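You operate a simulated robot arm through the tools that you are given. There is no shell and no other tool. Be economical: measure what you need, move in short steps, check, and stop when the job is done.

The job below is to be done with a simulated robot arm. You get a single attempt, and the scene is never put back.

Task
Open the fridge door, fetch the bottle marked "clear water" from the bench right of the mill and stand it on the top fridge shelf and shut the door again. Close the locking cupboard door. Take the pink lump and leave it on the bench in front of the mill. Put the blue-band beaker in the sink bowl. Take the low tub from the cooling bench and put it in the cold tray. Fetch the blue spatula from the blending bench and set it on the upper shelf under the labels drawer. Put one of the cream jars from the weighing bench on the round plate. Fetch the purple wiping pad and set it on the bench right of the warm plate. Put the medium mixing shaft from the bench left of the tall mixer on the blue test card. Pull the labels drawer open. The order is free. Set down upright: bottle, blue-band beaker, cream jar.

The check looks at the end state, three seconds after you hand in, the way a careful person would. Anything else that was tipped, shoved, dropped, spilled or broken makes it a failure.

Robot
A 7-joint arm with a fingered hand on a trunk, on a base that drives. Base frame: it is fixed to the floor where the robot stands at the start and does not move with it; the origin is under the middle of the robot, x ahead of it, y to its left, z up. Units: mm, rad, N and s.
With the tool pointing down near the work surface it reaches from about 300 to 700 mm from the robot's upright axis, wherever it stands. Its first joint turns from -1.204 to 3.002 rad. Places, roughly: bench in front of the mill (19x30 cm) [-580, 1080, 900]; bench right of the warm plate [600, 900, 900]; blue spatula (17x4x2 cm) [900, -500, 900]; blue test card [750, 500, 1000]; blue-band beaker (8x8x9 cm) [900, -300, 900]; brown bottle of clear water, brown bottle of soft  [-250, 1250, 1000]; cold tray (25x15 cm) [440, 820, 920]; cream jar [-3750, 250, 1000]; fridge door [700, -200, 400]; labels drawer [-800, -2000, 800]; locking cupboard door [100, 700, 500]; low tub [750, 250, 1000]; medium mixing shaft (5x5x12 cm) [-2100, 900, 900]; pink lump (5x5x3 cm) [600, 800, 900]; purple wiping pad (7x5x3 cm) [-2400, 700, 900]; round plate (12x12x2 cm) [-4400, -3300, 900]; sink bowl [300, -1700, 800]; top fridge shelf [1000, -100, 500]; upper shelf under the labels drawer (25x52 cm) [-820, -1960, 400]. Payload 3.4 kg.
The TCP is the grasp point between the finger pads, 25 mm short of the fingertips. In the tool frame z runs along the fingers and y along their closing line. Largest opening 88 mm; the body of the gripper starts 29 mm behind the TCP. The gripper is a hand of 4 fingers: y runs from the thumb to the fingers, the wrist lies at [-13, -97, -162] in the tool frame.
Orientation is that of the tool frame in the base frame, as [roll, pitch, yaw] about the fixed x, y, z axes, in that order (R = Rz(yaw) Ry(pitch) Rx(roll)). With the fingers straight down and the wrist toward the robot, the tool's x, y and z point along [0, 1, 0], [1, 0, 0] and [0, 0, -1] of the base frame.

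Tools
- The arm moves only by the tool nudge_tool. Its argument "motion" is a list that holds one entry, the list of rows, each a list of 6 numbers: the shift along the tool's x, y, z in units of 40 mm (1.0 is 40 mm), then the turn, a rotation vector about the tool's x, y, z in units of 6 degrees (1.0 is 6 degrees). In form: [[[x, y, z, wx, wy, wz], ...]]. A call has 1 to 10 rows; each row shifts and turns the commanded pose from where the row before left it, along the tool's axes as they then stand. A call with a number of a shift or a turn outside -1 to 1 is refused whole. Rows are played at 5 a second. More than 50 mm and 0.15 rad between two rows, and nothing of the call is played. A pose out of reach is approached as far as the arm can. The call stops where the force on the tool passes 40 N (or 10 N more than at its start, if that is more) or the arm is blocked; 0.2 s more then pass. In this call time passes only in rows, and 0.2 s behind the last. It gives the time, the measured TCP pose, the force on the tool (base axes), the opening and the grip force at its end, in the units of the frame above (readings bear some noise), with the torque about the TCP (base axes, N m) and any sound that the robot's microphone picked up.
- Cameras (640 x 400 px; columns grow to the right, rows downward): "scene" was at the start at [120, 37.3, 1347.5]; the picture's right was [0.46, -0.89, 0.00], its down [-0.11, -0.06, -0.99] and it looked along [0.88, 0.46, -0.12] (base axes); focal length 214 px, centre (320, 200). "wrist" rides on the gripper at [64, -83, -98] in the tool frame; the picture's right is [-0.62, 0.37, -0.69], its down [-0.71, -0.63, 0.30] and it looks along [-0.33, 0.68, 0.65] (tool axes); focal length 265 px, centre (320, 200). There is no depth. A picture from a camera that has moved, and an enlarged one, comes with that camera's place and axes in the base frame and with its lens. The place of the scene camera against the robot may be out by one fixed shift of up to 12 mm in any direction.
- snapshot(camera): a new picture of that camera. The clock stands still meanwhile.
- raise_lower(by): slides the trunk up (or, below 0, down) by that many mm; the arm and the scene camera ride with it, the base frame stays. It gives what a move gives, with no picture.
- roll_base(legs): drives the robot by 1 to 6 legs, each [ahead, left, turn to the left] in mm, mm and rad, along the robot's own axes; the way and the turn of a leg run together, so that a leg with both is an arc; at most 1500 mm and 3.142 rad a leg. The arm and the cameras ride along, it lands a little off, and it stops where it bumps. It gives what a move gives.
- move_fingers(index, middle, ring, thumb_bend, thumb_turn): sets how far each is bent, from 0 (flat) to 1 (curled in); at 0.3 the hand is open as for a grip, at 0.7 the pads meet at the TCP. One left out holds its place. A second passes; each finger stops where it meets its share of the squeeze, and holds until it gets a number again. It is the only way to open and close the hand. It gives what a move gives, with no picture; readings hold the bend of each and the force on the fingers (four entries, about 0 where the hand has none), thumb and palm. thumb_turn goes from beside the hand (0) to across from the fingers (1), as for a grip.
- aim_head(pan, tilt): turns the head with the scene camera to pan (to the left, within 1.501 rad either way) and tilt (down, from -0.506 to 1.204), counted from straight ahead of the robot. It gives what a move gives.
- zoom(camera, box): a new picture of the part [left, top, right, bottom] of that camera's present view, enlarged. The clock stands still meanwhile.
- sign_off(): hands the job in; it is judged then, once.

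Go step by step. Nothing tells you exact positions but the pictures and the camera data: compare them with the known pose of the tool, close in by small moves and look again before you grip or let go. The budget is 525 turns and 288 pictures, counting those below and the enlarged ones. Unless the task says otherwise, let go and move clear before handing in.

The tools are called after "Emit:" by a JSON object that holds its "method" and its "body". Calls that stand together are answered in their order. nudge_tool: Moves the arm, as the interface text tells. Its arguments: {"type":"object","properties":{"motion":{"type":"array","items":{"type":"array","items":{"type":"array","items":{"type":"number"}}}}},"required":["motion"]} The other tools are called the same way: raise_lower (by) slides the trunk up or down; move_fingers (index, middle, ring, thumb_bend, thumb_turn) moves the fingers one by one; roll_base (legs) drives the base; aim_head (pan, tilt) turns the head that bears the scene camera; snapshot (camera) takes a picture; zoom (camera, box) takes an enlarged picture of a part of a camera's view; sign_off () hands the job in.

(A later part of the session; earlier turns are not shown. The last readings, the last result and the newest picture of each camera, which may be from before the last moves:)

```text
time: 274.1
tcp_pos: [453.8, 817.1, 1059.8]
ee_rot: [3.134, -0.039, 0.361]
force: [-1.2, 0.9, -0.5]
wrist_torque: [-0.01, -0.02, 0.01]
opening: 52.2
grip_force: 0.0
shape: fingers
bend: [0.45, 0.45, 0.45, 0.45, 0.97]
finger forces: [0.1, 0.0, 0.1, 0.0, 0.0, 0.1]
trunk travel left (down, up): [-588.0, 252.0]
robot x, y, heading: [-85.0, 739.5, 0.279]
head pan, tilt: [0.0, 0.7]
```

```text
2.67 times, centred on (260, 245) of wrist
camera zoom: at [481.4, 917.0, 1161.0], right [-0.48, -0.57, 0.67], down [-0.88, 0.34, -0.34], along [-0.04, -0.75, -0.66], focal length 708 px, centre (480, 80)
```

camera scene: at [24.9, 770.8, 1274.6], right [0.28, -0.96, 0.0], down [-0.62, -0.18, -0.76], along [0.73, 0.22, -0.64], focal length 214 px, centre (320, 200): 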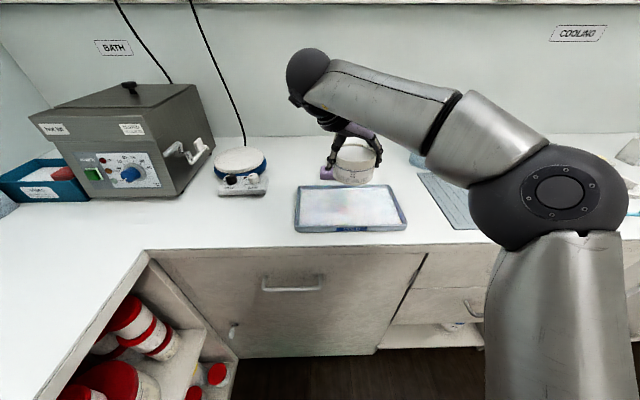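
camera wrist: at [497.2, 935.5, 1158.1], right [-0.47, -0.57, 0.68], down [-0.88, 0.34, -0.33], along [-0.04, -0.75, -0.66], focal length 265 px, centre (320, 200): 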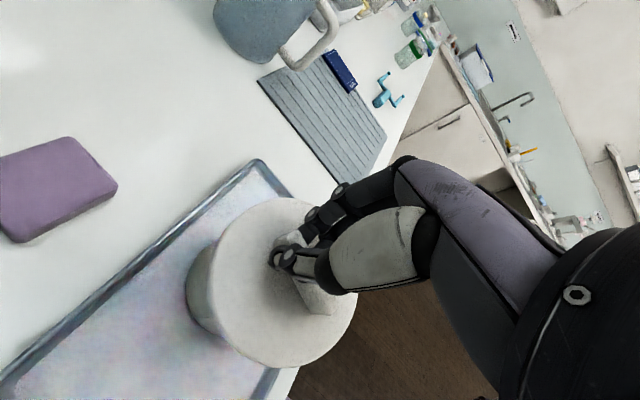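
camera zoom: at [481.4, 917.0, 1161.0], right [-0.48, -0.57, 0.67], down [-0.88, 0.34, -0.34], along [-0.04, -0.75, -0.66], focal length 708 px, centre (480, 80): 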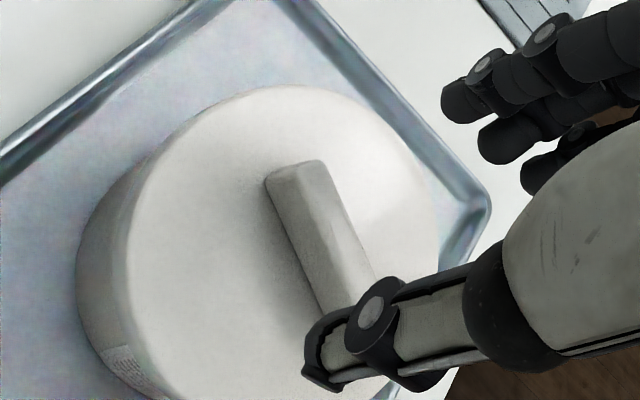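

The lid sits on the tub. I press it down gently with a closed fist to seat it.

Emit:
{"method": "move_fingers", "body": {"index": 0.95, "middle": 0.95, "ring": 0.95, "thumb_bend": 0.6}}

Emit:
{"method": "nudge_tool", "body": {"motion": [[[0, 0.3, 0, 0, 0, 0], [0, 0, 0.3, 0, 0, 0], [0, 0, 0.3, 0, 0, 0]]]}}

Emit:
{"method": "zoom", "body": {"camera": "scene", "box": [280, 120, 420, 220]}}

Emit:
{"method": "snapshot", "body": {"camera": "wrist"}}

```text
time: 275.1
tcp_pos: [455.0, 816.4, 1061.0]
ee_rot: [3.136, -0.04, 0.363]
force: [-0.1, 0.7, -0.4]
wrist_torque: [-0.02, -0.01, -0.02]
opening: 32.0
grip_force: 0.0
shape: fingers
bend: [0.95, 0.95, 0.95, 0.6, 0.97]
finger forces: [0.1, 0.1, 0.0, 0.1, 0.0, 0.0]
trunk travel left (down, up): [-588.0, 252.0]
robot x, y, heading: [-85.2, 739.1, 0.278]
head pan, tilt: [0.0, 0.7]
```

```text
time: 275.9
tcp_pos: [462.0, 805.9, 1036.3]
ee_rot: [3.136, -0.04, 0.364]
force: [-0.9, 0.8, -0.6]
wrist_torque: [-0.03, -0.02, 0.04]
opening: 32.0
grip_force: 0.1
shape: fingers
bend: [0.95, 0.95, 0.95, 0.6, 0.97]
finger forces: [0.0, 0.0, 0.0, 0.0, 0.1, 0.0]
trunk travel left (down, up): [-588.0, 252.0]
robot x, y, heading: [-83.8, 735.8, 0.277]
head pan, tilt: [0.0, 0.7]
```

```text
4.00 times, centred on (350, 170) of scene
camera zoom: at [34.3, 772.9, 1274.6], right [0.28, -0.96, 0.0], down [-0.62, -0.18, -0.76], along [0.73, 0.21, -0.64], focal length 858 px, centre (200, 320)
```

zoom: 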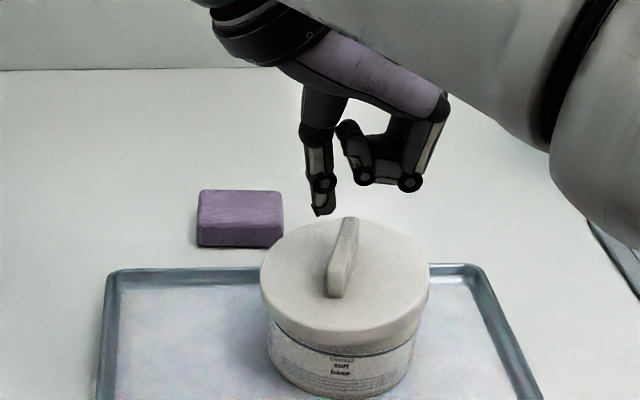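

```text
120 pictures are left
camera wrist: at [488.9, 905.2, 1136.3], right [-0.48, -0.57, 0.67], down [-0.88, 0.34, -0.34], along [-0.04, -0.75, -0.66], focal length 265 px, centre (320, 200)
```

wrist: 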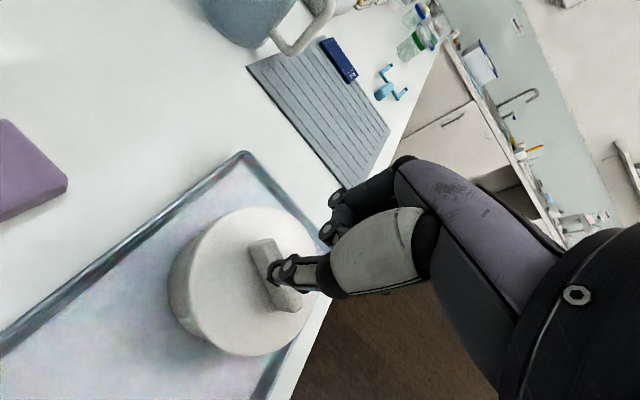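

Emit:
{"method": "move_fingers", "body": {"thumb_bend": 1.0}}

Emit:
{"method": "nudge_tool", "body": {"motion": [[[0, -0.4, 0, 0, 0, 0], [0, -0.3, 0.2, 0, 0, 0], [0, 0, 0.3, 0, 0, 0], [0, 0, 0.2, 0, 0, 0], [0, 0, 0.2, 0, 0, 0], [0, 0, 0.2, 0, 0, 0]]]}}

```text
time: 276.9
tcp_pos: [461.9, 806.9, 1035.5]
ee_rot: [3.135, -0.039, 0.361]
force: [-0.2, 0.5, 0.2]
wrist_torque: [-0.01, 0.01, 0.01]
opening: 22.0
grip_force: 0.0
shape: fingers
bend: [0.97, 0.95, 0.95, 0.88, 0.97]
finger forces: [0.0, 0.0, 0.0, 0.0, 0.0, 0.0]
trunk travel left (down, up): [-588.0, 252.0]
robot x, y, heading: [-83.1, 744.5, 0.281]
head pan, tilt: [0.0, 0.7]
```

```text
time: 278.3
tcp_pos: [451.8, 832.8, 993.5]
ee_rot: [3.134, -0.042, 0.363]
force: [1.5, 0.2, 8.8]
wrist_torque: [-0.24, 0.05, 0.01]
opening: 22.0
grip_force: 4.3
shape: fingers
bend: [0.97, 0.95, 0.95, 0.88, 0.97]
finger forces: [0.1, 8.8, 0.0, 0.1, 0.1, 0.0]
trunk travel left (down, up): [-588.0, 252.0]
robot x, y, heading: [-84.5, 740.3, 0.286]
head pan, tilt: [0.0, 0.7]
```

Emit:
{"method": "nudge_tool", "body": {"motion": [[[0, 0, 0.1, 0, 0, 0], [0, 0, 0.1, 0, 0, 0]]]}}

Emit:
{"method": "zoom", "body": {"camera": "scene", "box": [280, 120, 420, 220]}}

```text
time: 278.8
tcp_pos: [452.7, 832.2, 994.7]
ee_rot: [3.132, -0.058, 0.356]
force: [-1.1, 0.2, 14.0]
wrist_torque: [-0.29, -0.01, 0.02]
opening: 21.7
grip_force: 6.7
shape: fingers
bend: [0.97, 0.95, 0.95, 0.88, 0.97]
finger forces: [0.0, 13.5, 0.0, 0.1, 0.0, 0.0]
trunk travel left (down, up): [-588.0, 252.0]
robot x, y, heading: [-87.0, 743.2, 0.279]
head pan, tilt: [0.0, 0.7]
stopped in row 2: the force on the tool passed its limit at 45 N (the readings are from after the stop); the commanded pose is now the measured one
```

```text
4.00 times, centred on (350, 170) of scene
camera zoom: at [31.9, 773.0, 1274.8], right [0.28, -0.96, 0.0], down [-0.62, -0.18, -0.77], along [0.74, 0.21, -0.64], focal length 858 px, centre (200, 320)
```

zoom: 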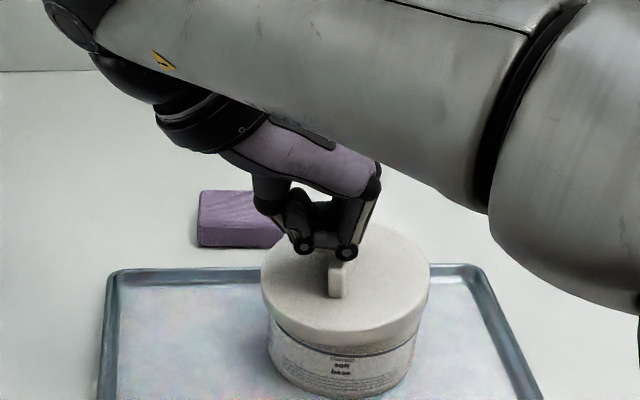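

Lid pressed on. Now lift, turn the hand back to face forward, and retract.

Emit:
{"method": "nudge_tool", "body": {"motion": [[[0, 0, -0.9, 0, 0, 0], [0, 0, -0.9, 0, 0, 0], [0, 0, -0.5, 0, 0, -1], [-0.5, 0, 0, 0, 0, -1], [-0.5, 0, 0, 0, 0, -1], [-0.5, 0, 0, 0, 0, -1], [-0.5, 0, 0, 0, 0, -1], [-0.4, 0, 0, 0, 0, -1], [-0.3, 0, 0, 0, 0, -1], [0, 0, 0, 0, 0, -1]]]}}

Emit:
{"method": "nudge_tool", "body": {"motion": [[[0, -0.5, 0, 0, 0, -1], [0, -0.5, 0, 0, 0, -1], [0, -0.5, 0, 0, 0, -1], [0, -0.5, 0, 0, 0, -1], [0, -0.5, 0, 0, 0, -1], [0, -0.5, 0, 0, 0, -1]]]}}

Emit:
{"method": "move_fingers", "body": {"index": 0.3, "middle": 0.3, "ring": 0.3, "thumb_bend": 0.3}}

Emit:
{"method": "zoom", "body": {"camera": "scene", "box": [280, 120, 420, 220]}}

```text
time: 281.0
tcp_pos: [366.7, 762.3, 1078.0]
ee_rot: [3.094, -0.03, 1.2]
force: [-0.1, -0.4, 0.0]
wrist_torque: [-0.01, 0.02, -0.01]
opening: 21.8
grip_force: 0.1
shape: fingers
bend: [0.97, 0.95, 0.95, 0.88, 0.97]
finger forces: [0.0, 0.0, 0.0, 0.0, 0.0, 0.0]
trunk travel left (down, up): [-588.0, 252.0]
robot x, y, heading: [-82.9, 739.6, 0.281]
head pan, tilt: [0.0, 0.7]
```

```text
time: 282.4
tcp_pos: [249.7, 775.9, 1072.6]
ee_rot: [3.087, 0.003, 1.827]
force: [-0.1, 0.5, 0.5]
wrist_torque: [0.0, 0.04, 0.01]
opening: 21.9
grip_force: 0.1
shape: fingers
bend: [0.97, 0.95, 0.95, 0.88, 0.97]
finger forces: [0.1, 0.0, 0.0, 0.0, 0.0, 0.0]
trunk travel left (down, up): [-588.0, 252.0]
robot x, y, heading: [-84.2, 742.3, 0.28]
head pan, tilt: [0.0, 0.7]
```

```text
time: 283.4
tcp_pos: [249.5, 777.5, 1072.9]
ee_rot: [3.089, 0.003, 1.824]
force: [0.4, 0.1, 0.1]
wrist_torque: [0.01, 0.0, 0.01]
opening: 84.6
grip_force: 0.1
shape: fingers
bend: [0.3, 0.3, 0.3, 0.3, 0.97]
finger forces: [0.0, 0.1, 0.1, 0.1, 0.0, 0.0]
trunk travel left (down, up): [-588.0, 252.0]
robot x, y, heading: [-84.1, 741.6, 0.276]
head pan, tilt: [0.0, 0.7]
```

```text
4.00 times, centred on (350, 170) of scene
camera zoom: at [34.1, 773.1, 1274.6], right [0.28, -0.96, 0.0], down [-0.62, -0.18, -0.76], along [0.73, 0.21, -0.64], focal length 858 px, centre (200, 320)
```

zoom: 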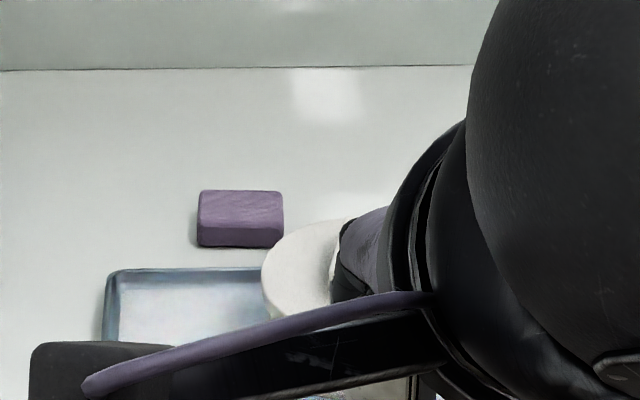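

Now the medium mixing shaft: drive to the bench left of the tall mixer.

Emit:
{"method": "roll_base", "body": {"legs": [[-300, -300, 0], [0, 0, 1.578], [0, 1000, 0], [0, 645, 0], [250, 0, 0]]}}

Emit:
{"method": "snapshot", "body": {"camera": "wrist"}}

Emit:
{"method": "snapshot", "body": {"camera": "scene"}}

```text
time: 299.1
tcp_pos: [-1948.6, 500.9, 1072.8]
ee_rot: [3.09, 0.003, -2.876]
force: [0.0, 0.2, -0.2]
wrist_torque: [-0.01, 0.0, 0.0]
opening: 84.4
grip_force: 0.1
shape: fingers
bend: [0.3, 0.3, 0.3, 0.3, 0.97]
finger forces: [0.0, 0.1, 0.0, 0.1, 0.1, 0.1]
trunk travel left (down, up): [-588.0, 252.0]
robot x, y, heading: [-1908.3, 168.6, 1.86]
head pan, tilt: [0.0, 0.7]
```

```text
117 pictures are left
camera wrist: at [-1987.0, 397.9, 1166.5], right [0.51, 0.48, 0.71], down [0.85, -0.4, -0.33], along [0.13, 0.78, -0.62], focal length 265 px, centre (320, 200)
```

wrist: 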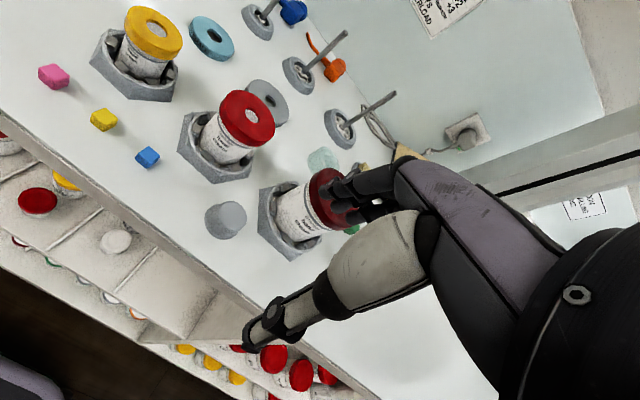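

```text
116 pictures are left
camera scene: at [-1959.1, 292.0, 1274.5], right [0.96, 0.29, 0.0], down [0.19, -0.62, -0.76], along [-0.22, 0.73, -0.64], focal length 214 px, centre (320, 200)
```

scene: 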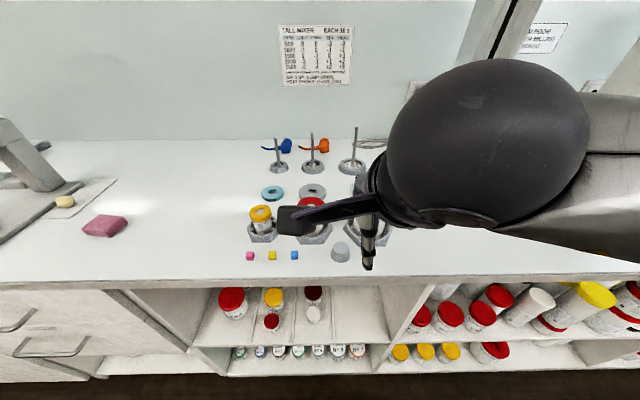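

Emit:
{"method": "zoom", "body": {"camera": "scene", "box": [240, 110, 390, 210]}}

Emit:
{"method": "zoom", "body": {"camera": "wrist", "box": [220, 0, 420, 160]}}

```text
4.00 times, centred on (315, 160) of scene
camera zoom: at [-1959.1, 292.0, 1274.5], right [0.96, 0.29, 0.0], down [0.19, -0.62, -0.76], along [-0.22, 0.73, -0.64], focal length 858 px, centre (340, 360)
```

zoom: 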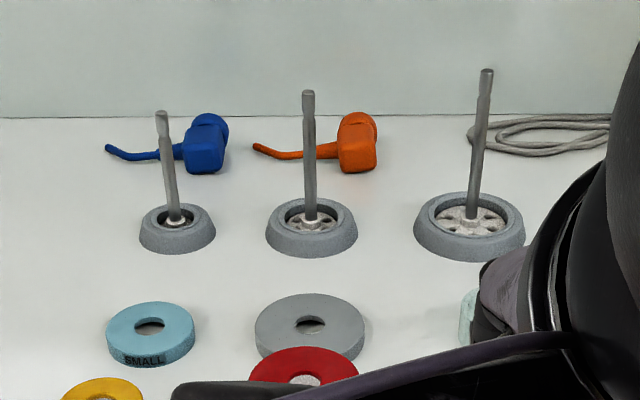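

```text
2.50 times, centred on (320, 80) of wrist
camera zoom: at [-1987.0, 397.9, 1166.5], right [0.51, 0.48, 0.71], down [0.85, -0.4, -0.33], along [0.13, 0.78, -0.62], focal length 664 px, centre (320, 500)
```

zoom: 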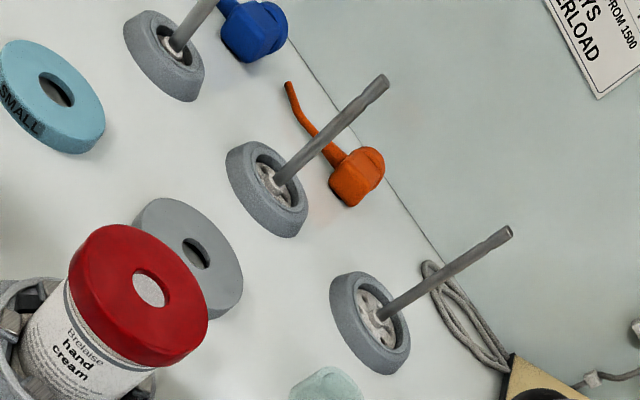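

Small, medium, large are confirmed: the medium is the middle one at about (-2148, 882), rod top ~1010. Move in above it.

Emit:
{"method": "roll_base", "body": {"legs": [[90, 25, 0]]}}

Emit:
{"method": "nudge_tool", "body": {"motion": [[[0.3, 0.9, -0.3, 0, 0, 0], [0.3, 0.9, 0, 0, 0, 0], [0.3, 0.9, 0, 0, 0, 0], [0.3, 0.9, 0, 0, 0, 0], [0.2, 0.9, 0, 0, 0, 0], [0.2, 0.9, 0, 0, 0, 0], [0, 0.9, 0, 0, 0, 0], [0, 0.9, 0, 0, 0, 0]]]}}

Emit:
{"method": "snapshot", "body": {"camera": "wrist"}}

```text
time: 300.2
tcp_pos: [-1998.2, 579.0, 1071.8]
ee_rot: [3.088, 0.002, -2.877]
force: [0.3, 0.1, -0.6]
wrist_torque: [-0.04, -0.03, 0.0]
opening: 84.3
grip_force: 0.1
shape: fingers
bend: [0.3, 0.3, 0.3, 0.3, 0.97]
finger forces: [0.1, 0.1, 0.1, 0.1, 0.1, 0.0]
trunk travel left (down, up): [-588.0, 252.0]
robot x, y, heading: [-1959.1, 248.3, 1.864]
head pan, tilt: [0.0, 0.7]
```

```text
time: 302.0
tcp_pos: [-2134.3, 839.1, 1098.7]
ee_rot: [3.091, 0.005, -2.874]
force: [-1.0, 0.1, -0.9]
wrist_torque: [-0.02, -0.01, -0.03]
opening: 84.3
grip_force: 0.0
shape: fingers
bend: [0.3, 0.3, 0.3, 0.3, 0.97]
finger forces: [0.0, 0.0, 0.1, 0.0, 0.0, 0.0]
trunk travel left (down, up): [-588.0, 252.0]
robot x, y, heading: [-1955.6, 244.1, 1.865]
head pan, tilt: [0.0, 0.7]
```

```text
113 pictures are left
camera wrist: at [-2173.4, 737.1, 1192.3], right [0.51, 0.48, 0.71], down [0.85, -0.4, -0.33], along [0.13, 0.78, -0.62], focal length 265 px, centre (320, 200)
```

wrist: 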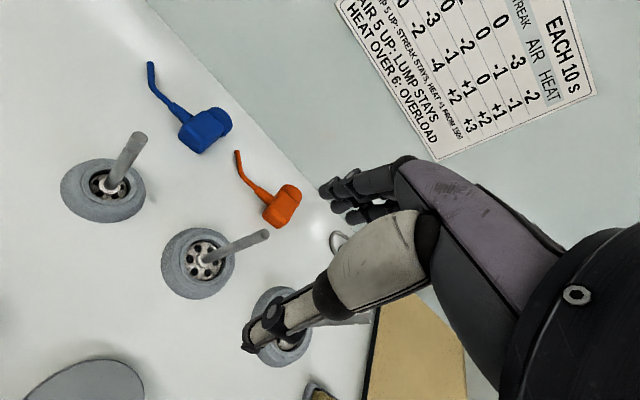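

Emit:
{"method": "nudge_tool", "body": {"motion": [[[0, 0.86, 0, 0, 0, 0], [0.02, 0, 0.8, 0, 0, 0], [0, 0, 0.8, 0, 0, 0], [0, 0, 0.9, 0, 0, 0]]]}}

Emit:
{"method": "snapshot", "body": {"camera": "wrist"}}

```text
time: 303.0
tcp_pos: [-2142.3, 875.3, 1000.3]
ee_rot: [3.089, 0.003, -2.878]
force: [-0.1, -0.1, -0.4]
wrist_torque: [0.04, -0.02, 0.02]
opening: 84.6
grip_force: 0.1
shape: fingers
bend: [0.3, 0.3, 0.3, 0.3, 0.97]
finger forces: [0.0, 0.0, 0.1, 0.1, 0.0, 0.0]
out of reach, approached as far as the arm can: row 1
trunk travel left (down, up): [-588.0, 252.0]
robot x, y, heading: [-1957.7, 244.9, 1.863]
head pan, tilt: [0.0, 0.7]
```

```text
112 pictures are left
camera wrist: at [-2180.6, 771.2, 1094.0], right [0.51, 0.48, 0.71], down [0.85, -0.4, -0.34], along [0.13, 0.78, -0.62], focal length 265 px, centre (320, 200)
```

wrist: 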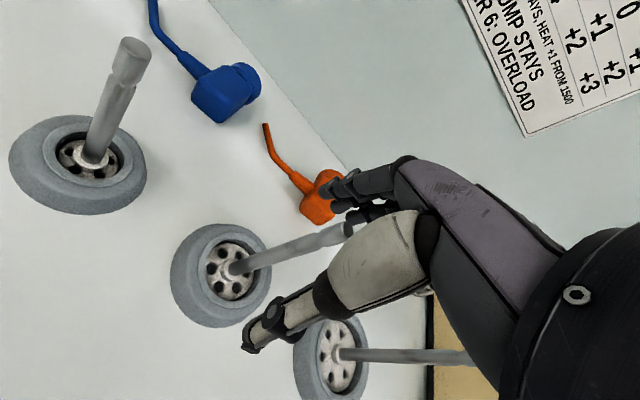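

The rod is between the pads. Close and lift.

Emit:
{"method": "move_fingers", "body": {"index": 0.78, "middle": 0.78, "ring": 0.78, "thumb_bend": 0.75}}

Emit:
{"method": "nudge_tool", "body": {"motion": [[[0, 0, -0.4, 0, 0, 0], [0, 0, -0.8, 0, 0, 0], [0, 0, -0.9, 0, 0, 0], [0, 0, -0.9, 0, 0, 0]]]}}

Emit:
{"method": "snapshot", "body": {"camera": "wrist"}}

```text
time: 304.0
tcp_pos: [-2141.8, 874.2, 1000.9]
ee_rot: [3.089, 0.004, -2.877]
force: [0.2, -0.5, -0.3]
wrist_torque: [-0.06, -0.03, -0.02]
opening: 1.6
grip_force: 7.9
shape: fingers
bend: [0.74, 0.78, 0.78, 0.69, 0.97]
finger forces: [7.3, 0.0, 0.1, 0.1, 7.7, 0.0]
trunk travel left (down, up): [-588.0, 252.0]
robot x, y, heading: [-1953.3, 244.8, 1.867]
head pan, tilt: [0.0, 0.7]
```

```text
time: 305.0
tcp_pos: [-2137.9, 857.6, 1115.1]
ee_rot: [3.088, 0.006, -2.876]
force: [0.1, -0.1, -1.0]
wrist_torque: [-0.01, -0.01, -0.04]
opening: 0.8
grip_force: 7.8
shape: fingers
bend: [0.76, 0.78, 0.78, 0.68, 0.97]
finger forces: [8.3, 0.3, 0.0, 0.0, 8.0, 0.0]
out of reach, approached as far as the arm can: row 4
trunk travel left (down, up): [-588.0, 252.0]
robot x, y, heading: [-1952.3, 245.1, 1.863]
head pan, tilt: [0.0, 0.7]
```

```text
111 pictures are left
camera wrist: at [-2176.6, 754.3, 1209.6], right [0.51, 0.48, 0.71], down [0.85, -0.4, -0.33], along [0.13, 0.78, -0.61], focal length 265 px, centre (320, 200)
```

wrist: 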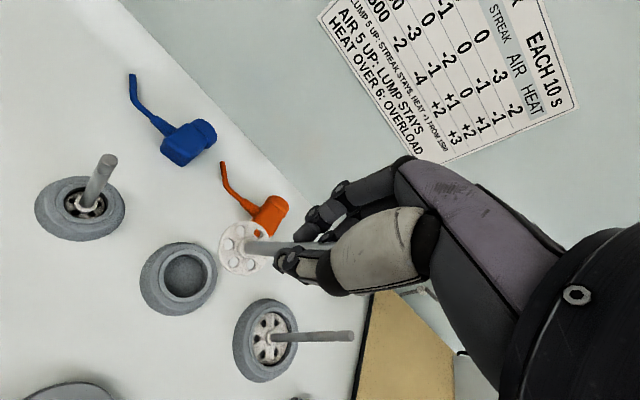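

Shaft lifted free. Retract and drive to the blue test card.

Emit:
{"method": "nudge_tool", "body": {"motion": [[[0, -0.7, -0.4, 0, 0, 0], [0, -0.9, -0.3, 0, 0, 0], [0, -0.9, 0, 0, 0, 0], [0, -0.9, 0, 0, 0, 0], [0, -0.9, 0, 0, 0, 0], [0, -0.9, 0, 0, 0, 0]]]}}

Emit:
{"method": "roll_base", "body": {"legs": [[-400, 0, 0], [0, 0, -1.578], [1000, -105, 0], [897, -105, 0]]}}

Emit:
{"method": "snapshot", "body": {"camera": "wrist"}}

Emit:
{"method": "snapshot", "body": {"camera": "scene"}}

```text
time: 306.4
tcp_pos: [-2082.5, 654.1, 1134.5]
ee_rot: [3.089, 0.004, -2.878]
force: [-0.3, -0.3, -1.5]
wrist_torque: [0.01, -0.01, 0.0]
opening: 1.0
grip_force: 8.6
shape: fingers
bend: [0.76, 0.78, 0.78, 0.68, 0.97]
finger forces: [8.2, 0.4, 0.1, 0.0, 7.8, 0.0]
trunk travel left (down, up): [-588.0, 252.0]
robot x, y, heading: [-1959.6, 241.0, 1.864]
head pan, tilt: [0.0, 0.7]
```

```text
time: 321.9
tcp_pos: [452.8, 335.4, 1133.4]
ee_rot: [3.089, 0.003, 1.844]
force: [0.7, -0.1, -0.6]
wrist_torque: [-0.02, 0.0, 0.01]
opening: 0.7
grip_force: 7.8
shape: fingers
bend: [0.76, 0.78, 0.78, 0.68, 0.97]
finger forces: [7.5, 0.4, 0.0, 0.0, 7.1, 0.0]
trunk travel left (down, up): [-588.0, 252.0]
robot x, y, heading: [43.5, 205.3, 0.296]
head pan, tilt: [0.0, 0.7]
```

```text
110 pictures are left
camera wrist: at [349.8, 372.9, 1227.5], right [0.49, -0.51, 0.71], down [-0.4, -0.85, -0.33], along [0.78, -0.12, -0.62], focal length 265 px, centre (320, 200)
```

wrist: 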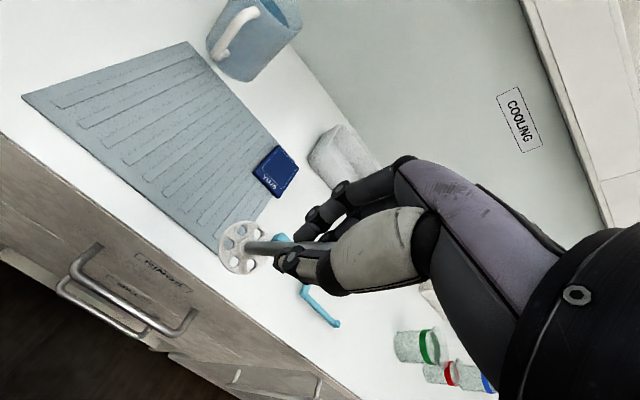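

```text
109 pictures are left
camera scene: at [159.1, 242.4, 1274.6], right [0.3, -0.96, 0.0], down [-0.62, -0.19, -0.76], along [0.73, 0.23, -0.64], focal length 214 px, centre (320, 200)
```

scene: 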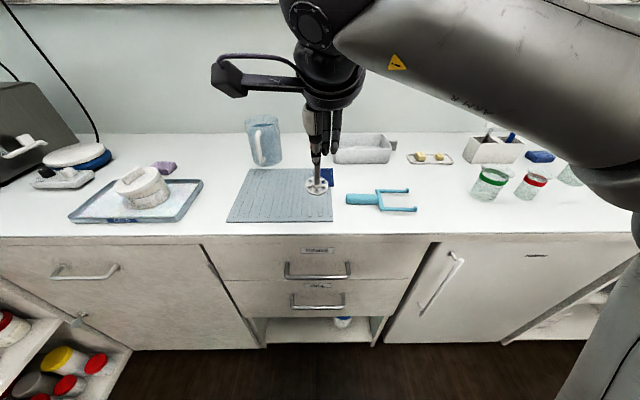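

Emit:
{"method": "zoom", "body": {"camera": "scene", "box": [60, 140, 220, 240]}}

```text
4.00 times, centred on (140, 190) of scene
camera zoom: at [159.1, 242.4, 1274.6], right [0.3, -0.96, 0.0], down [-0.62, -0.19, -0.76], along [0.73, 0.23, -0.64], focal length 858 px, centre (1040, 240)
```

zoom: 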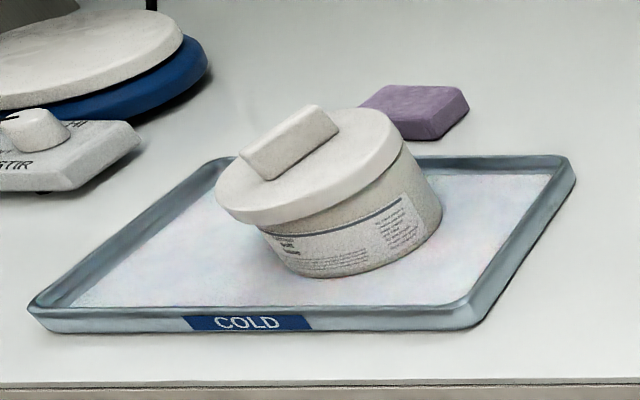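

The card is centred at about (688, 399). The shaft hangs ~12° tilted, so I straighten the hand, drive in and check.

Emit:
{"method": "roll_base", "body": {"legs": [[75, 0, 0]]}}

Emit:
{"method": "nudge_tool", "body": {"motion": [[[0, 0, 0, 0.9, -0.43, 0], [0, 0, 0, 0.9, -0.43, 0], [0, 0.8, 0.15, 0, 0, 0], [0, 0.8, 0.15, 0, 0, 0], [0, 0.8, 0.15, 0, 0, 0], [0, 0.8, 0.15, 0, 0, 0]]]}}

Emit:
{"method": "snapshot", "body": {"camera": "wrist"}}

Emit:
{"method": "zoom", "body": {"camera": "scene", "box": [240, 90, 420, 220]}}

```text
time: 323.0
tcp_pos: [525.8, 357.9, 1133.1]
ee_rot: [3.089, 0.003, 1.842]
force: [-0.3, 0.2, -1.4]
wrist_torque: [0.01, -0.01, 0.03]
opening: 0.8
grip_force: 7.3
shape: fingers
bend: [0.76, 0.78, 0.78, 0.68, 0.97]
finger forces: [7.6, 0.3, 0.1, 0.0, 7.2, 0.0]
trunk travel left (down, up): [-588.0, 252.0]
robot x, y, heading: [112.7, 229.8, 0.297]
head pan, tilt: [0.0, 0.7]
```

```text
time: 324.4
tcp_pos: [644.2, 388.4, 1091.4]
ee_rot: [-3.005, 0.093, 1.847]
force: [0.0, -0.9, -0.9]
wrist_torque: [0.01, 0.02, 0.01]
opening: 0.7
grip_force: 7.3
shape: fingers
bend: [0.76, 0.78, 0.78, 0.68, 0.97]
finger forces: [7.8, 0.6, 0.0, 0.0, 7.3, 0.1]
trunk travel left (down, up): [-588.0, 252.0]
robot x, y, heading: [115.6, 230.6, 0.297]
head pan, tilt: [0.0, 0.7]
```

```text
107 pictures are left
camera wrist: at [557.6, 440.5, 1193.7], right [0.59, -0.41, 0.69], down [-0.44, -0.89, -0.15], along [0.67, -0.22, -0.71], focal length 265 px, centre (320, 200)
```

wrist: 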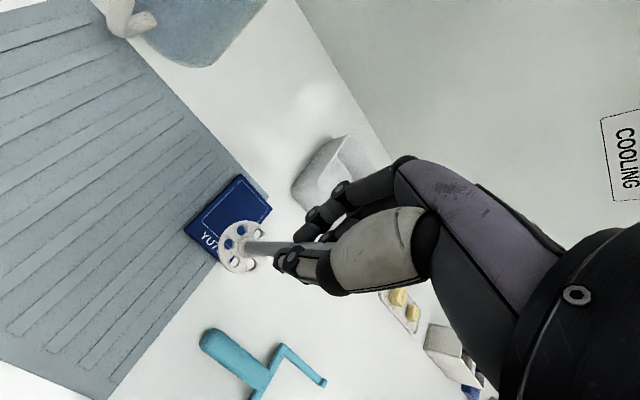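

```text
3.08 times, centred on (330, 155) of scene
camera zoom: at [231.3, 265.2, 1274.5], right [0.3, -0.96, 0.0], down [-0.62, -0.19, -0.76], along [0.73, 0.23, -0.64], focal length 660 px, centre (289, 338)
```

zoom: 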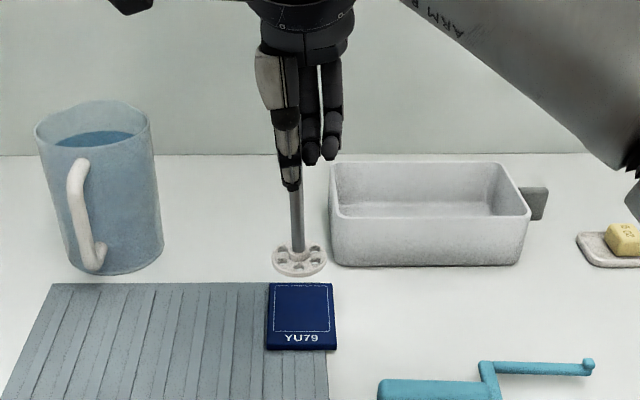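

The shaft is vertical now, 43 mm short of the card centre. Move over and lower.

Emit:
{"method": "nudge_tool", "body": {"motion": [[[-0.03, 0.6, -0.08, 0, 0, 0], [-0.02, 0.48, -0.07, 0, 0, 0], [0.07, 0.1, 0.74, 0, 0, 0], [0.07, 0.1, 0.74, 0, 0, 0]]]}}

Emit:
{"method": "zoom", "body": {"camera": "wrist", "box": [150, 150, 350, 310]}}

Emit:
{"method": "zoom", "body": {"camera": "scene", "box": [270, 120, 390, 220]}}

```text
time: 325.4
tcp_pos: [687.0, 398.1, 1033.8]
ee_rot: [-3.007, 0.095, 1.848]
force: [-0.2, 1.0, -1.5]
wrist_torque: [-0.01, -0.04, 0.0]
opening: 0.3
grip_force: 7.9
shape: fingers
bend: [0.76, 0.78, 0.78, 0.68, 0.97]
finger forces: [7.7, 0.7, 0.1, 0.0, 7.2, 0.0]
trunk travel left (down, up): [-588.0, 252.0]
robot x, y, heading: [114.3, 228.4, 0.299]
head pan, tilt: [0.0, 0.7]
```

```text
2.50 times, centred on (250, 230) of wrist
camera zoom: at [598.9, 449.3, 1135.7], right [0.59, -0.41, 0.69], down [-0.44, -0.88, -0.15], along [0.67, -0.22, -0.71], focal length 664 px, centre (495, 125)
```

zoom: 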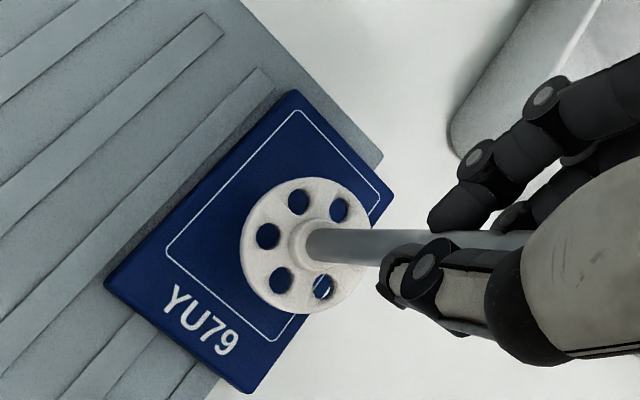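

```text
4.00 times, centred on (330, 170) of scene
camera zoom: at [230.9, 264.7, 1274.6], right [0.3, -0.96, 0.0], down [-0.62, -0.19, -0.76], along [0.73, 0.23, -0.64], focal length 858 px, centre (280, 320)
```

zoom: 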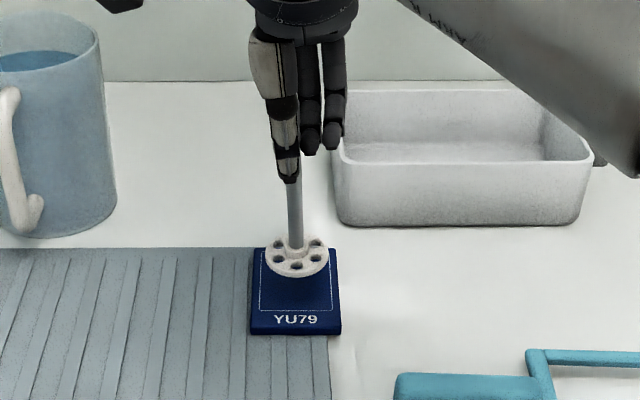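

Well centred. Lower to contact.

Emit:
{"method": "nudge_tool", "body": {"motion": [[[0.05, 0.07, 0.5, 0, 0, 0], [0.01, 0.02, 0.1, 0, 0, 0], [0.01, 0.015, 0.08, 0, 0, 0]]]}}

Emit:
{"method": "zoom", "body": {"camera": "scene", "box": [290, 140, 370, 210]}}

```text
time: 326.2
tcp_pos: [685.9, 398.1, 1006.7]
ee_rot: [-3.01, 0.093, 1.844]
force: [1.6, 0.6, 5.3]
wrist_torque: [0.0, -0.01, -0.01]
opening: 0.0
grip_force: 10.0
shape: fingers
bend: [0.77, 0.78, 0.78, 0.68, 0.97]
finger forces: [9.7, 1.3, 0.0, 0.1, 7.6, 0.0]
trunk travel left (down, up): [-588.0, 252.0]
robot x, y, heading: [110.7, 228.8, 0.302]
head pan, tilt: [0.0, 0.7]
```

```text
5.71 times, centred on (330, 175) of scene
camera zoom: at [229.8, 264.1, 1274.9], right [0.3, -0.96, 0.0], down [-0.61, -0.19, -0.77], along [0.73, 0.23, -0.64], focal length 1226 px, centre (263, 343)
```

zoom: 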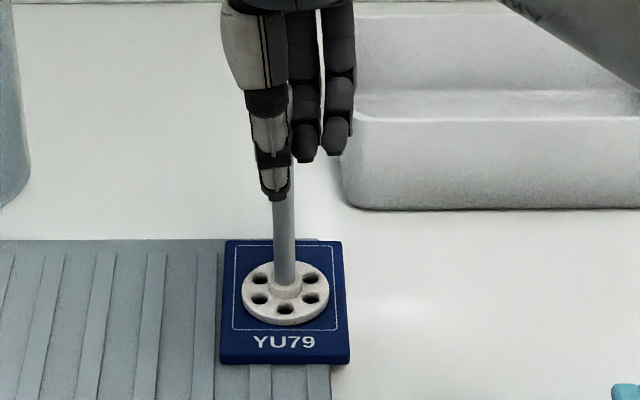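

Standing on the card. Release slowly.

Emit:
{"method": "move_fingers", "body": {"index": 0.62, "middle": 0.62, "ring": 0.62, "thumb_bend": 0.6}}

Emit:
{"method": "move_fingers", "body": {"index": 0.4, "middle": 0.4, "ring": 0.4, "thumb_bend": 0.4}}

Emit:
{"method": "nudge_tool", "body": {"motion": [[[-0.05, -0.07, -0.5, 0, 0, 0], [-0.07, -0.1, -0.8, 0, 0, 0], [-0.07, -0.1, -0.8, 0, 0, 0]]]}}

Emit:
{"method": "zoom", "body": {"camera": "scene", "box": [270, 120, 390, 220]}}

```text
time: 327.2
tcp_pos: [685.9, 396.6, 1005.8]
ee_rot: [-3.006, 0.093, 1.846]
force: [-0.4, -0.2, 0.4]
wrist_torque: [0.0, 0.01, 0.0]
opening: 17.0
grip_force: 0.0
shape: fingers
bend: [0.62, 0.62, 0.62, 0.6, 0.97]
finger forces: [0.1, 0.0, 0.1, 0.0, 0.1, 0.0]
trunk travel left (down, up): [-588.0, 252.0]
robot x, y, heading: [114.3, 229.1, 0.298]
head pan, tilt: [0.0, 0.7]
```

```text
time: 328.2
tcp_pos: [687.0, 397.6, 1005.4]
ee_rot: [-3.006, 0.094, 1.848]
force: [0.3, 0.6, -0.5]
wrist_torque: [0.04, 0.03, 0.02]
opening: 63.0
grip_force: 0.0
shape: fingers
bend: [0.4, 0.4, 0.4, 0.4, 0.97]
finger forces: [0.0, 0.0, 0.0, 0.0, 0.0, 0.0]
trunk travel left (down, up): [-588.0, 252.0]
robot x, y, heading: [111.0, 230.3, 0.305]
head pan, tilt: [0.0, 0.7]
```

```text
time: 329.0
tcp_pos: [685.7, 398.8, 1089.8]
ee_rot: [-3.007, 0.093, 1.847]
force: [0.5, -1.0, -0.4]
wrist_torque: [-0.01, 0.01, 0.0]
opening: 63.1
grip_force: 0.1
shape: fingers
bend: [0.4, 0.4, 0.4, 0.4, 0.97]
finger forces: [0.1, 0.1, 0.0, 0.0, 0.0, 0.1]
trunk travel left (down, up): [-588.0, 252.0]
robot x, y, heading: [118.2, 228.2, 0.298]
head pan, tilt: [0.0, 0.7]
```

```text
4.00 times, centred on (330, 170) of scene
camera zoom: at [229.8, 265.2, 1274.7], right [0.3, -0.96, 0.0], down [-0.61, -0.19, -0.77], along [0.73, 0.23, -0.64], focal length 858 px, centre (280, 320)
```

zoom: 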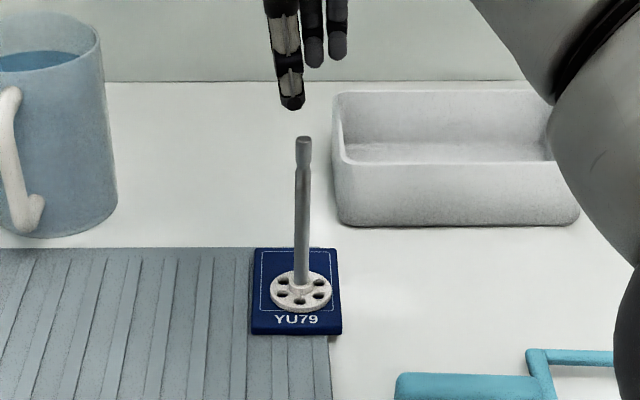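

The shaft stands on the card. Next the blue-band beaker: retract, level the hand, and drive right.

Emit:
{"method": "nudge_tool", "body": {"motion": [[[0, 0, -0.9, 0, 0, 0], [0, -0.8, 0, -0.9, 0.43, 0], [0, -0.9, 0, -0.6, 0.43, 0], [0, -0.9, 0, 0, 0, 0], [0, -0.9, 0, 0, 0, 0], [0, -0.9, 0, 0, 0, 0]]]}}

Emit:
{"method": "roll_base", "body": {"legs": [[0, -726, -0.01]]}}

Emit:
{"method": "move_fingers", "body": {"index": 0.12, "middle": 0.12, "ring": 0.12, "thumb_bend": 0.12}}

Emit:
{"method": "snapshot", "body": {"camera": "wrist"}}

Emit:
{"method": "snapshot", "body": {"camera": "scene"}}

```text
time: 330.4
tcp_pos: [508.1, 352.5, 1120.4]
ee_rot: [3.12, 0.002, 1.841]
force: [-0.5, -0.2, -0.4]
wrist_torque: [-0.01, -0.02, 0.02]
opening: 63.0
grip_force: 0.1
shape: fingers
bend: [0.4, 0.4, 0.4, 0.4, 0.98]
finger forces: [0.0, 0.1, 0.1, 0.0, 0.1, 0.0]
out of reach, approached as far as the arm can: row 1
trunk travel left (down, up): [-588.0, 252.0]
robot x, y, heading: [113.6, 231.1, 0.297]
head pan, tilt: [0.0, 0.7]
```

```text
time: 334.3
tcp_pos: [718.1, -344.7, 1120.2]
ee_rot: [3.121, 0.003, 1.824]
force: [-0.1, -0.2, 0.7]
wrist_torque: [0.01, -0.02, 0.0]
opening: 63.1
grip_force: 0.1
shape: fingers
bend: [0.4, 0.4, 0.4, 0.4, 0.98]
finger forces: [0.0, 0.0, 0.1, 0.0, 0.1, 0.0]
trunk travel left (down, up): [-588.0, 252.0]
robot x, y, heading: [320.3, -462.6, 0.286]
head pan, tilt: [0.0, 0.7]
```

```text
time: 335.3
tcp_pos: [719.2, -344.5, 1119.8]
ee_rot: [3.121, 0.004, 1.825]
force: [0.2, 0.1, 0.6]
wrist_torque: [0.02, -0.01, 0.0]
opening: 117.2
grip_force: 0.1
shape: fingers
bend: [0.12, 0.12, 0.12, 0.12, 0.98]
finger forces: [0.0, 0.0, 0.0, 0.0, 0.0, 0.0]
trunk travel left (down, up): [-588.0, 252.0]
robot x, y, heading: [322.7, -463.8, 0.287]
head pan, tilt: [0.0, 0.7]
```

```text
101 pictures are left
camera wrist: at [620.0, -305.0, 1216.5], right [0.5, -0.51, 0.7], down [-0.42, -0.85, -0.32], along [0.76, -0.14, -0.64], focal length 265 px, centre (320, 200)
```

wrist: 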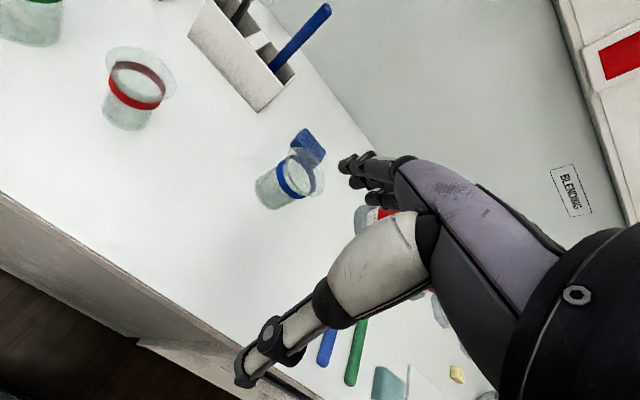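

```text
100 pictures are left
camera scene: at [439.7, -430.5, 1274.6], right [0.28, -0.96, 0.0], down [-0.62, -0.18, -0.76], along [0.73, 0.21, -0.64], focal length 214 px, centre (320, 200)
```

scene: 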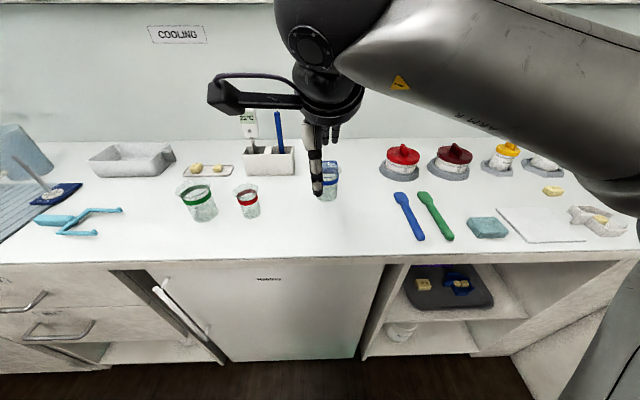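

Beaker at (897, -315), top ~990. Move above.

Emit:
{"method": "nudge_tool", "body": {"motion": [[[-0.1, 0.9, 0, 0, 0, 0], [-0.1, 0.9, 0, 0, 0, 0], [-0.1, 0.9, 0, 0, 0, 0], [-0.1, 0.9, 0, 0, 0, 0], [0, 0.9, 0, 0, 0, 0], [0, 0, 0.8, 0, 0, 0]]]}}

Emit:
{"method": "snapshot", "body": {"camera": "wrist"}}

```text
time: 336.7
tcp_pos: [898.4, -314.2, 1092.4]
ee_rot: [3.12, 0.003, 1.826]
force: [0.4, -1.4, 0.2]
wrist_torque: [0.01, -0.01, -0.02]
opening: 117.3
grip_force: 0.0
shape: fingers
bend: [0.12, 0.12, 0.12, 0.12, 0.98]
finger forces: [0.1, 0.0, 0.0, 0.0, 0.0, 0.0]
trunk travel left (down, up): [-588.0, 252.0]
robot x, y, heading: [324.0, -464.1, 0.284]
head pan, tilt: [0.0, 0.7]
```

```text
99 pictures are left
camera wrist: at [800.0, -274.2, 1188.1], right [0.5, -0.51, 0.7], down [-0.42, -0.85, -0.32], along [0.76, -0.14, -0.64], focal length 265 px, centre (320, 200)
```

wrist: 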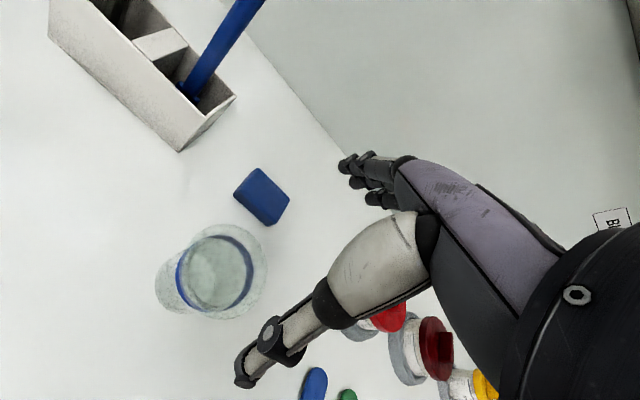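

Emit:
{"method": "nudge_tool", "body": {"motion": [[[0.13, -0.1, 0.7, 0, 0, 0], [0, 0, 0.8, 0, 0, 0], [0, 0, 0.8, 0, 0, 0], [0, 0, 0.7, 0, 0, 0]]]}}

Emit:
{"method": "snapshot", "body": {"camera": "wrist"}}

```text
time: 337.7
tcp_pos: [897.0, -310.0, 970.6]
ee_rot: [3.121, 0.004, 1.826]
force: [-0.8, 0.4, 0.2]
wrist_torque: [0.02, -0.04, 0.02]
opening: 117.4
grip_force: 0.0
shape: fingers
bend: [0.12, 0.12, 0.12, 0.12, 0.98]
finger forces: [0.0, 0.0, 0.0, 0.0, 0.0, 0.0]
trunk travel left (down, up): [-588.0, 252.0]
robot x, y, heading: [319.1, -461.8, 0.282]
head pan, tilt: [0.0, 0.7]
```

```text
98 pictures are left
camera wrist: at [797.5, -270.6, 1068.4], right [0.5, -0.51, 0.7], down [-0.42, -0.85, -0.32], along [0.76, -0.14, -0.64], focal length 265 px, centre (320, 200)
```

wrist: 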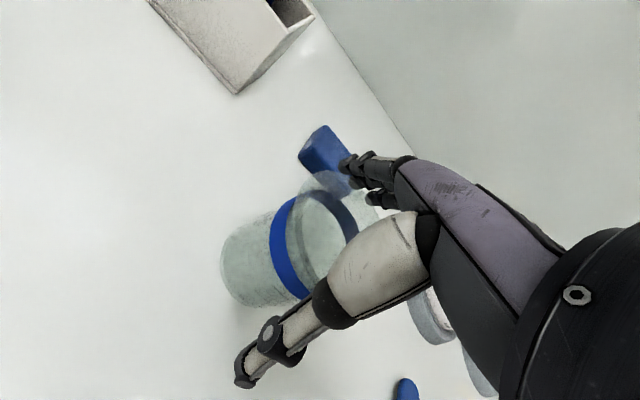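

Emit:
{"method": "move_fingers", "body": {"index": 0.6, "middle": 0.6, "ring": 0.6, "thumb_bend": 0.6}}

Emit:
{"method": "nudge_tool", "body": {"motion": [[[0, 0, -0.3, 0, 0, 0], [0, 0, -0.7, 0, 0, 0], [0, 0, -0.9, 0, 0, 0], [0, 0, -0.9, 0, 0, 0]]]}}

Emit:
{"method": "snapshot", "body": {"camera": "wrist"}}

```text
time: 338.7
tcp_pos: [895.4, -310.4, 974.2]
ee_rot: [3.116, 0.003, 1.826]
force: [1.1, -0.2, 7.8]
wrist_torque: [0.1, -0.27, -0.03]
opening: 79.6
grip_force: 34.6
shape: fingers
bend: [0.26, 0.48, 0.53, 0.45, 0.94]
finger forces: [18.0, 9.8, 6.9, 0.0, 34.7, 0.0]
trunk travel left (down, up): [-588.0, 252.0]
robot x, y, heading: [319.1, -461.9, 0.285]
head pan, tilt: [0.0, 0.7]
```

```text
time: 339.7
tcp_pos: [892.4, -311.2, 1085.4]
ee_rot: [3.12, 0.002, 1.827]
force: [-0.2, 0.7, -0.7]
wrist_torque: [-0.01, -0.02, -0.02]
opening: 79.1
grip_force: 32.4
shape: fingers
bend: [0.26, 0.49, 0.53, 0.45, 0.94]
finger forces: [14.3, 10.2, 7.0, 0.0, 33.0, 0.1]
trunk travel left (down, up): [-588.0, 252.0]
robot x, y, heading: [318.5, -462.3, 0.282]
head pan, tilt: [0.0, 0.7]
```

```text
97 pictures are left
camera wrist: at [794.3, -271.0, 1181.4], right [0.5, -0.51, 0.7], down [-0.42, -0.85, -0.32], along [0.76, -0.14, -0.64], focal length 265 px, centre (320, 200)
```

wrist: 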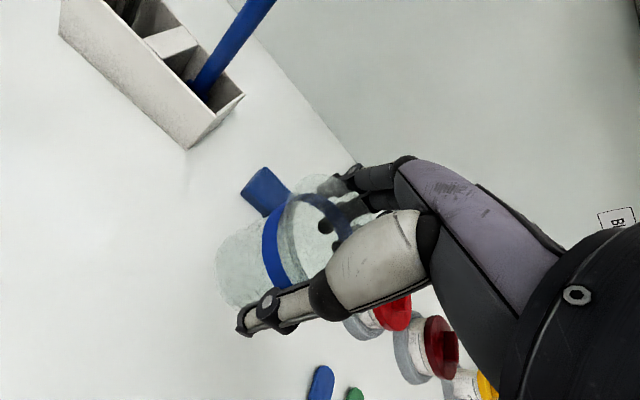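

Beaker lifted. Retract and drive to the sink.

Emit:
{"method": "nudge_tool", "body": {"motion": [[[0, -0.9, -0.3, 0, 0, 0], [0, -0.9, 0, 0, 0, 0], [0, -0.9, 0, 0, 0, 0], [0, -0.9, 0, 0, 0, 0], [0, -0.9, 0, 0, 0, 0]]]}}

Emit:
{"method": "roll_base", "body": {"legs": [[-377, 0, 0], [0, 0, -1.571], [430, 0, 0]]}}

Emit:
{"method": "snapshot", "body": {"camera": "scene"}}

Emit:
{"method": "snapshot", "body": {"camera": "wrist"}}

```text
time: 340.9
tcp_pos: [717.9, -357.9, 1091.0]
ee_rot: [3.121, 0.004, 1.827]
force: [-0.5, 0.6, -1.2]
wrist_torque: [-0.02, 0.0, -0.01]
opening: 78.9
grip_force: 32.2
shape: fingers
bend: [0.26, 0.49, 0.53, 0.46, 0.94]
finger forces: [14.3, 10.4, 7.0, 0.0, 32.7, 0.1]
trunk travel left (down, up): [-588.0, 252.0]
robot x, y, heading: [320.8, -467.2, 0.287]
head pan, tilt: [0.0, 0.7]
```

```text
time: 349.4
tcp_pos: [167.0, -1378.1, 1090.5]
ee_rot: [3.12, 0.004, 0.232]
force: [1.2, 0.0, -1.4]
wrist_torque: [0.01, -0.01, 0.02]
opening: 78.3
grip_force: 30.9
shape: fingers
bend: [0.26, 0.49, 0.54, 0.46, 0.94]
finger forces: [13.9, 10.1, 7.0, 0.0, 31.7, 0.0]
trunk travel left (down, up): [-588.0, 252.0]
robot x, y, heading: [68.3, -978.3, -1.31]
head pan, tilt: [0.0, 0.7]
```

```text
96 pictures are left
camera scene: at [92.4, -1115.3, 1274.6], right [-0.97, -0.26, 0.0], down [-0.17, 0.62, -0.76], along [0.2, -0.74, -0.64], focal length 214 px, centre (320, 200)
```

scene: 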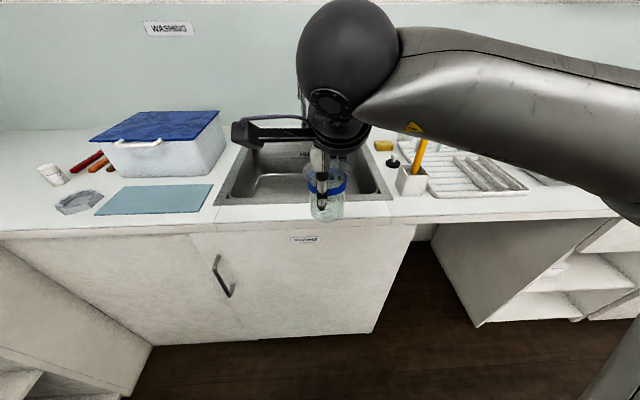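

```text
95 pictures are left
camera wrist: at [210.4, -1281.8, 1187.0], right [-0.52, -0.49, 0.7], down [-0.84, 0.44, -0.32], along [-0.16, -0.75, -0.64], focal length 265 px, centre (320, 200)
```

wrist: 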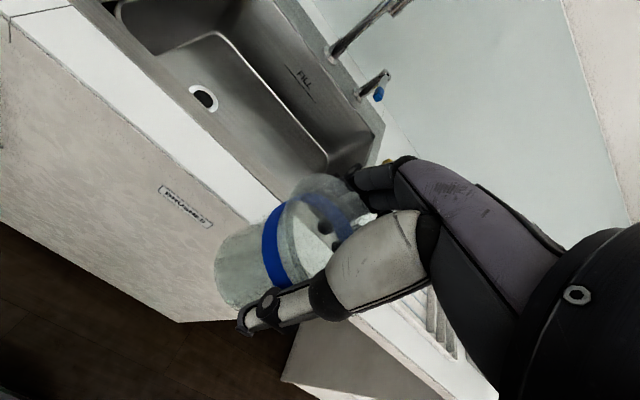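

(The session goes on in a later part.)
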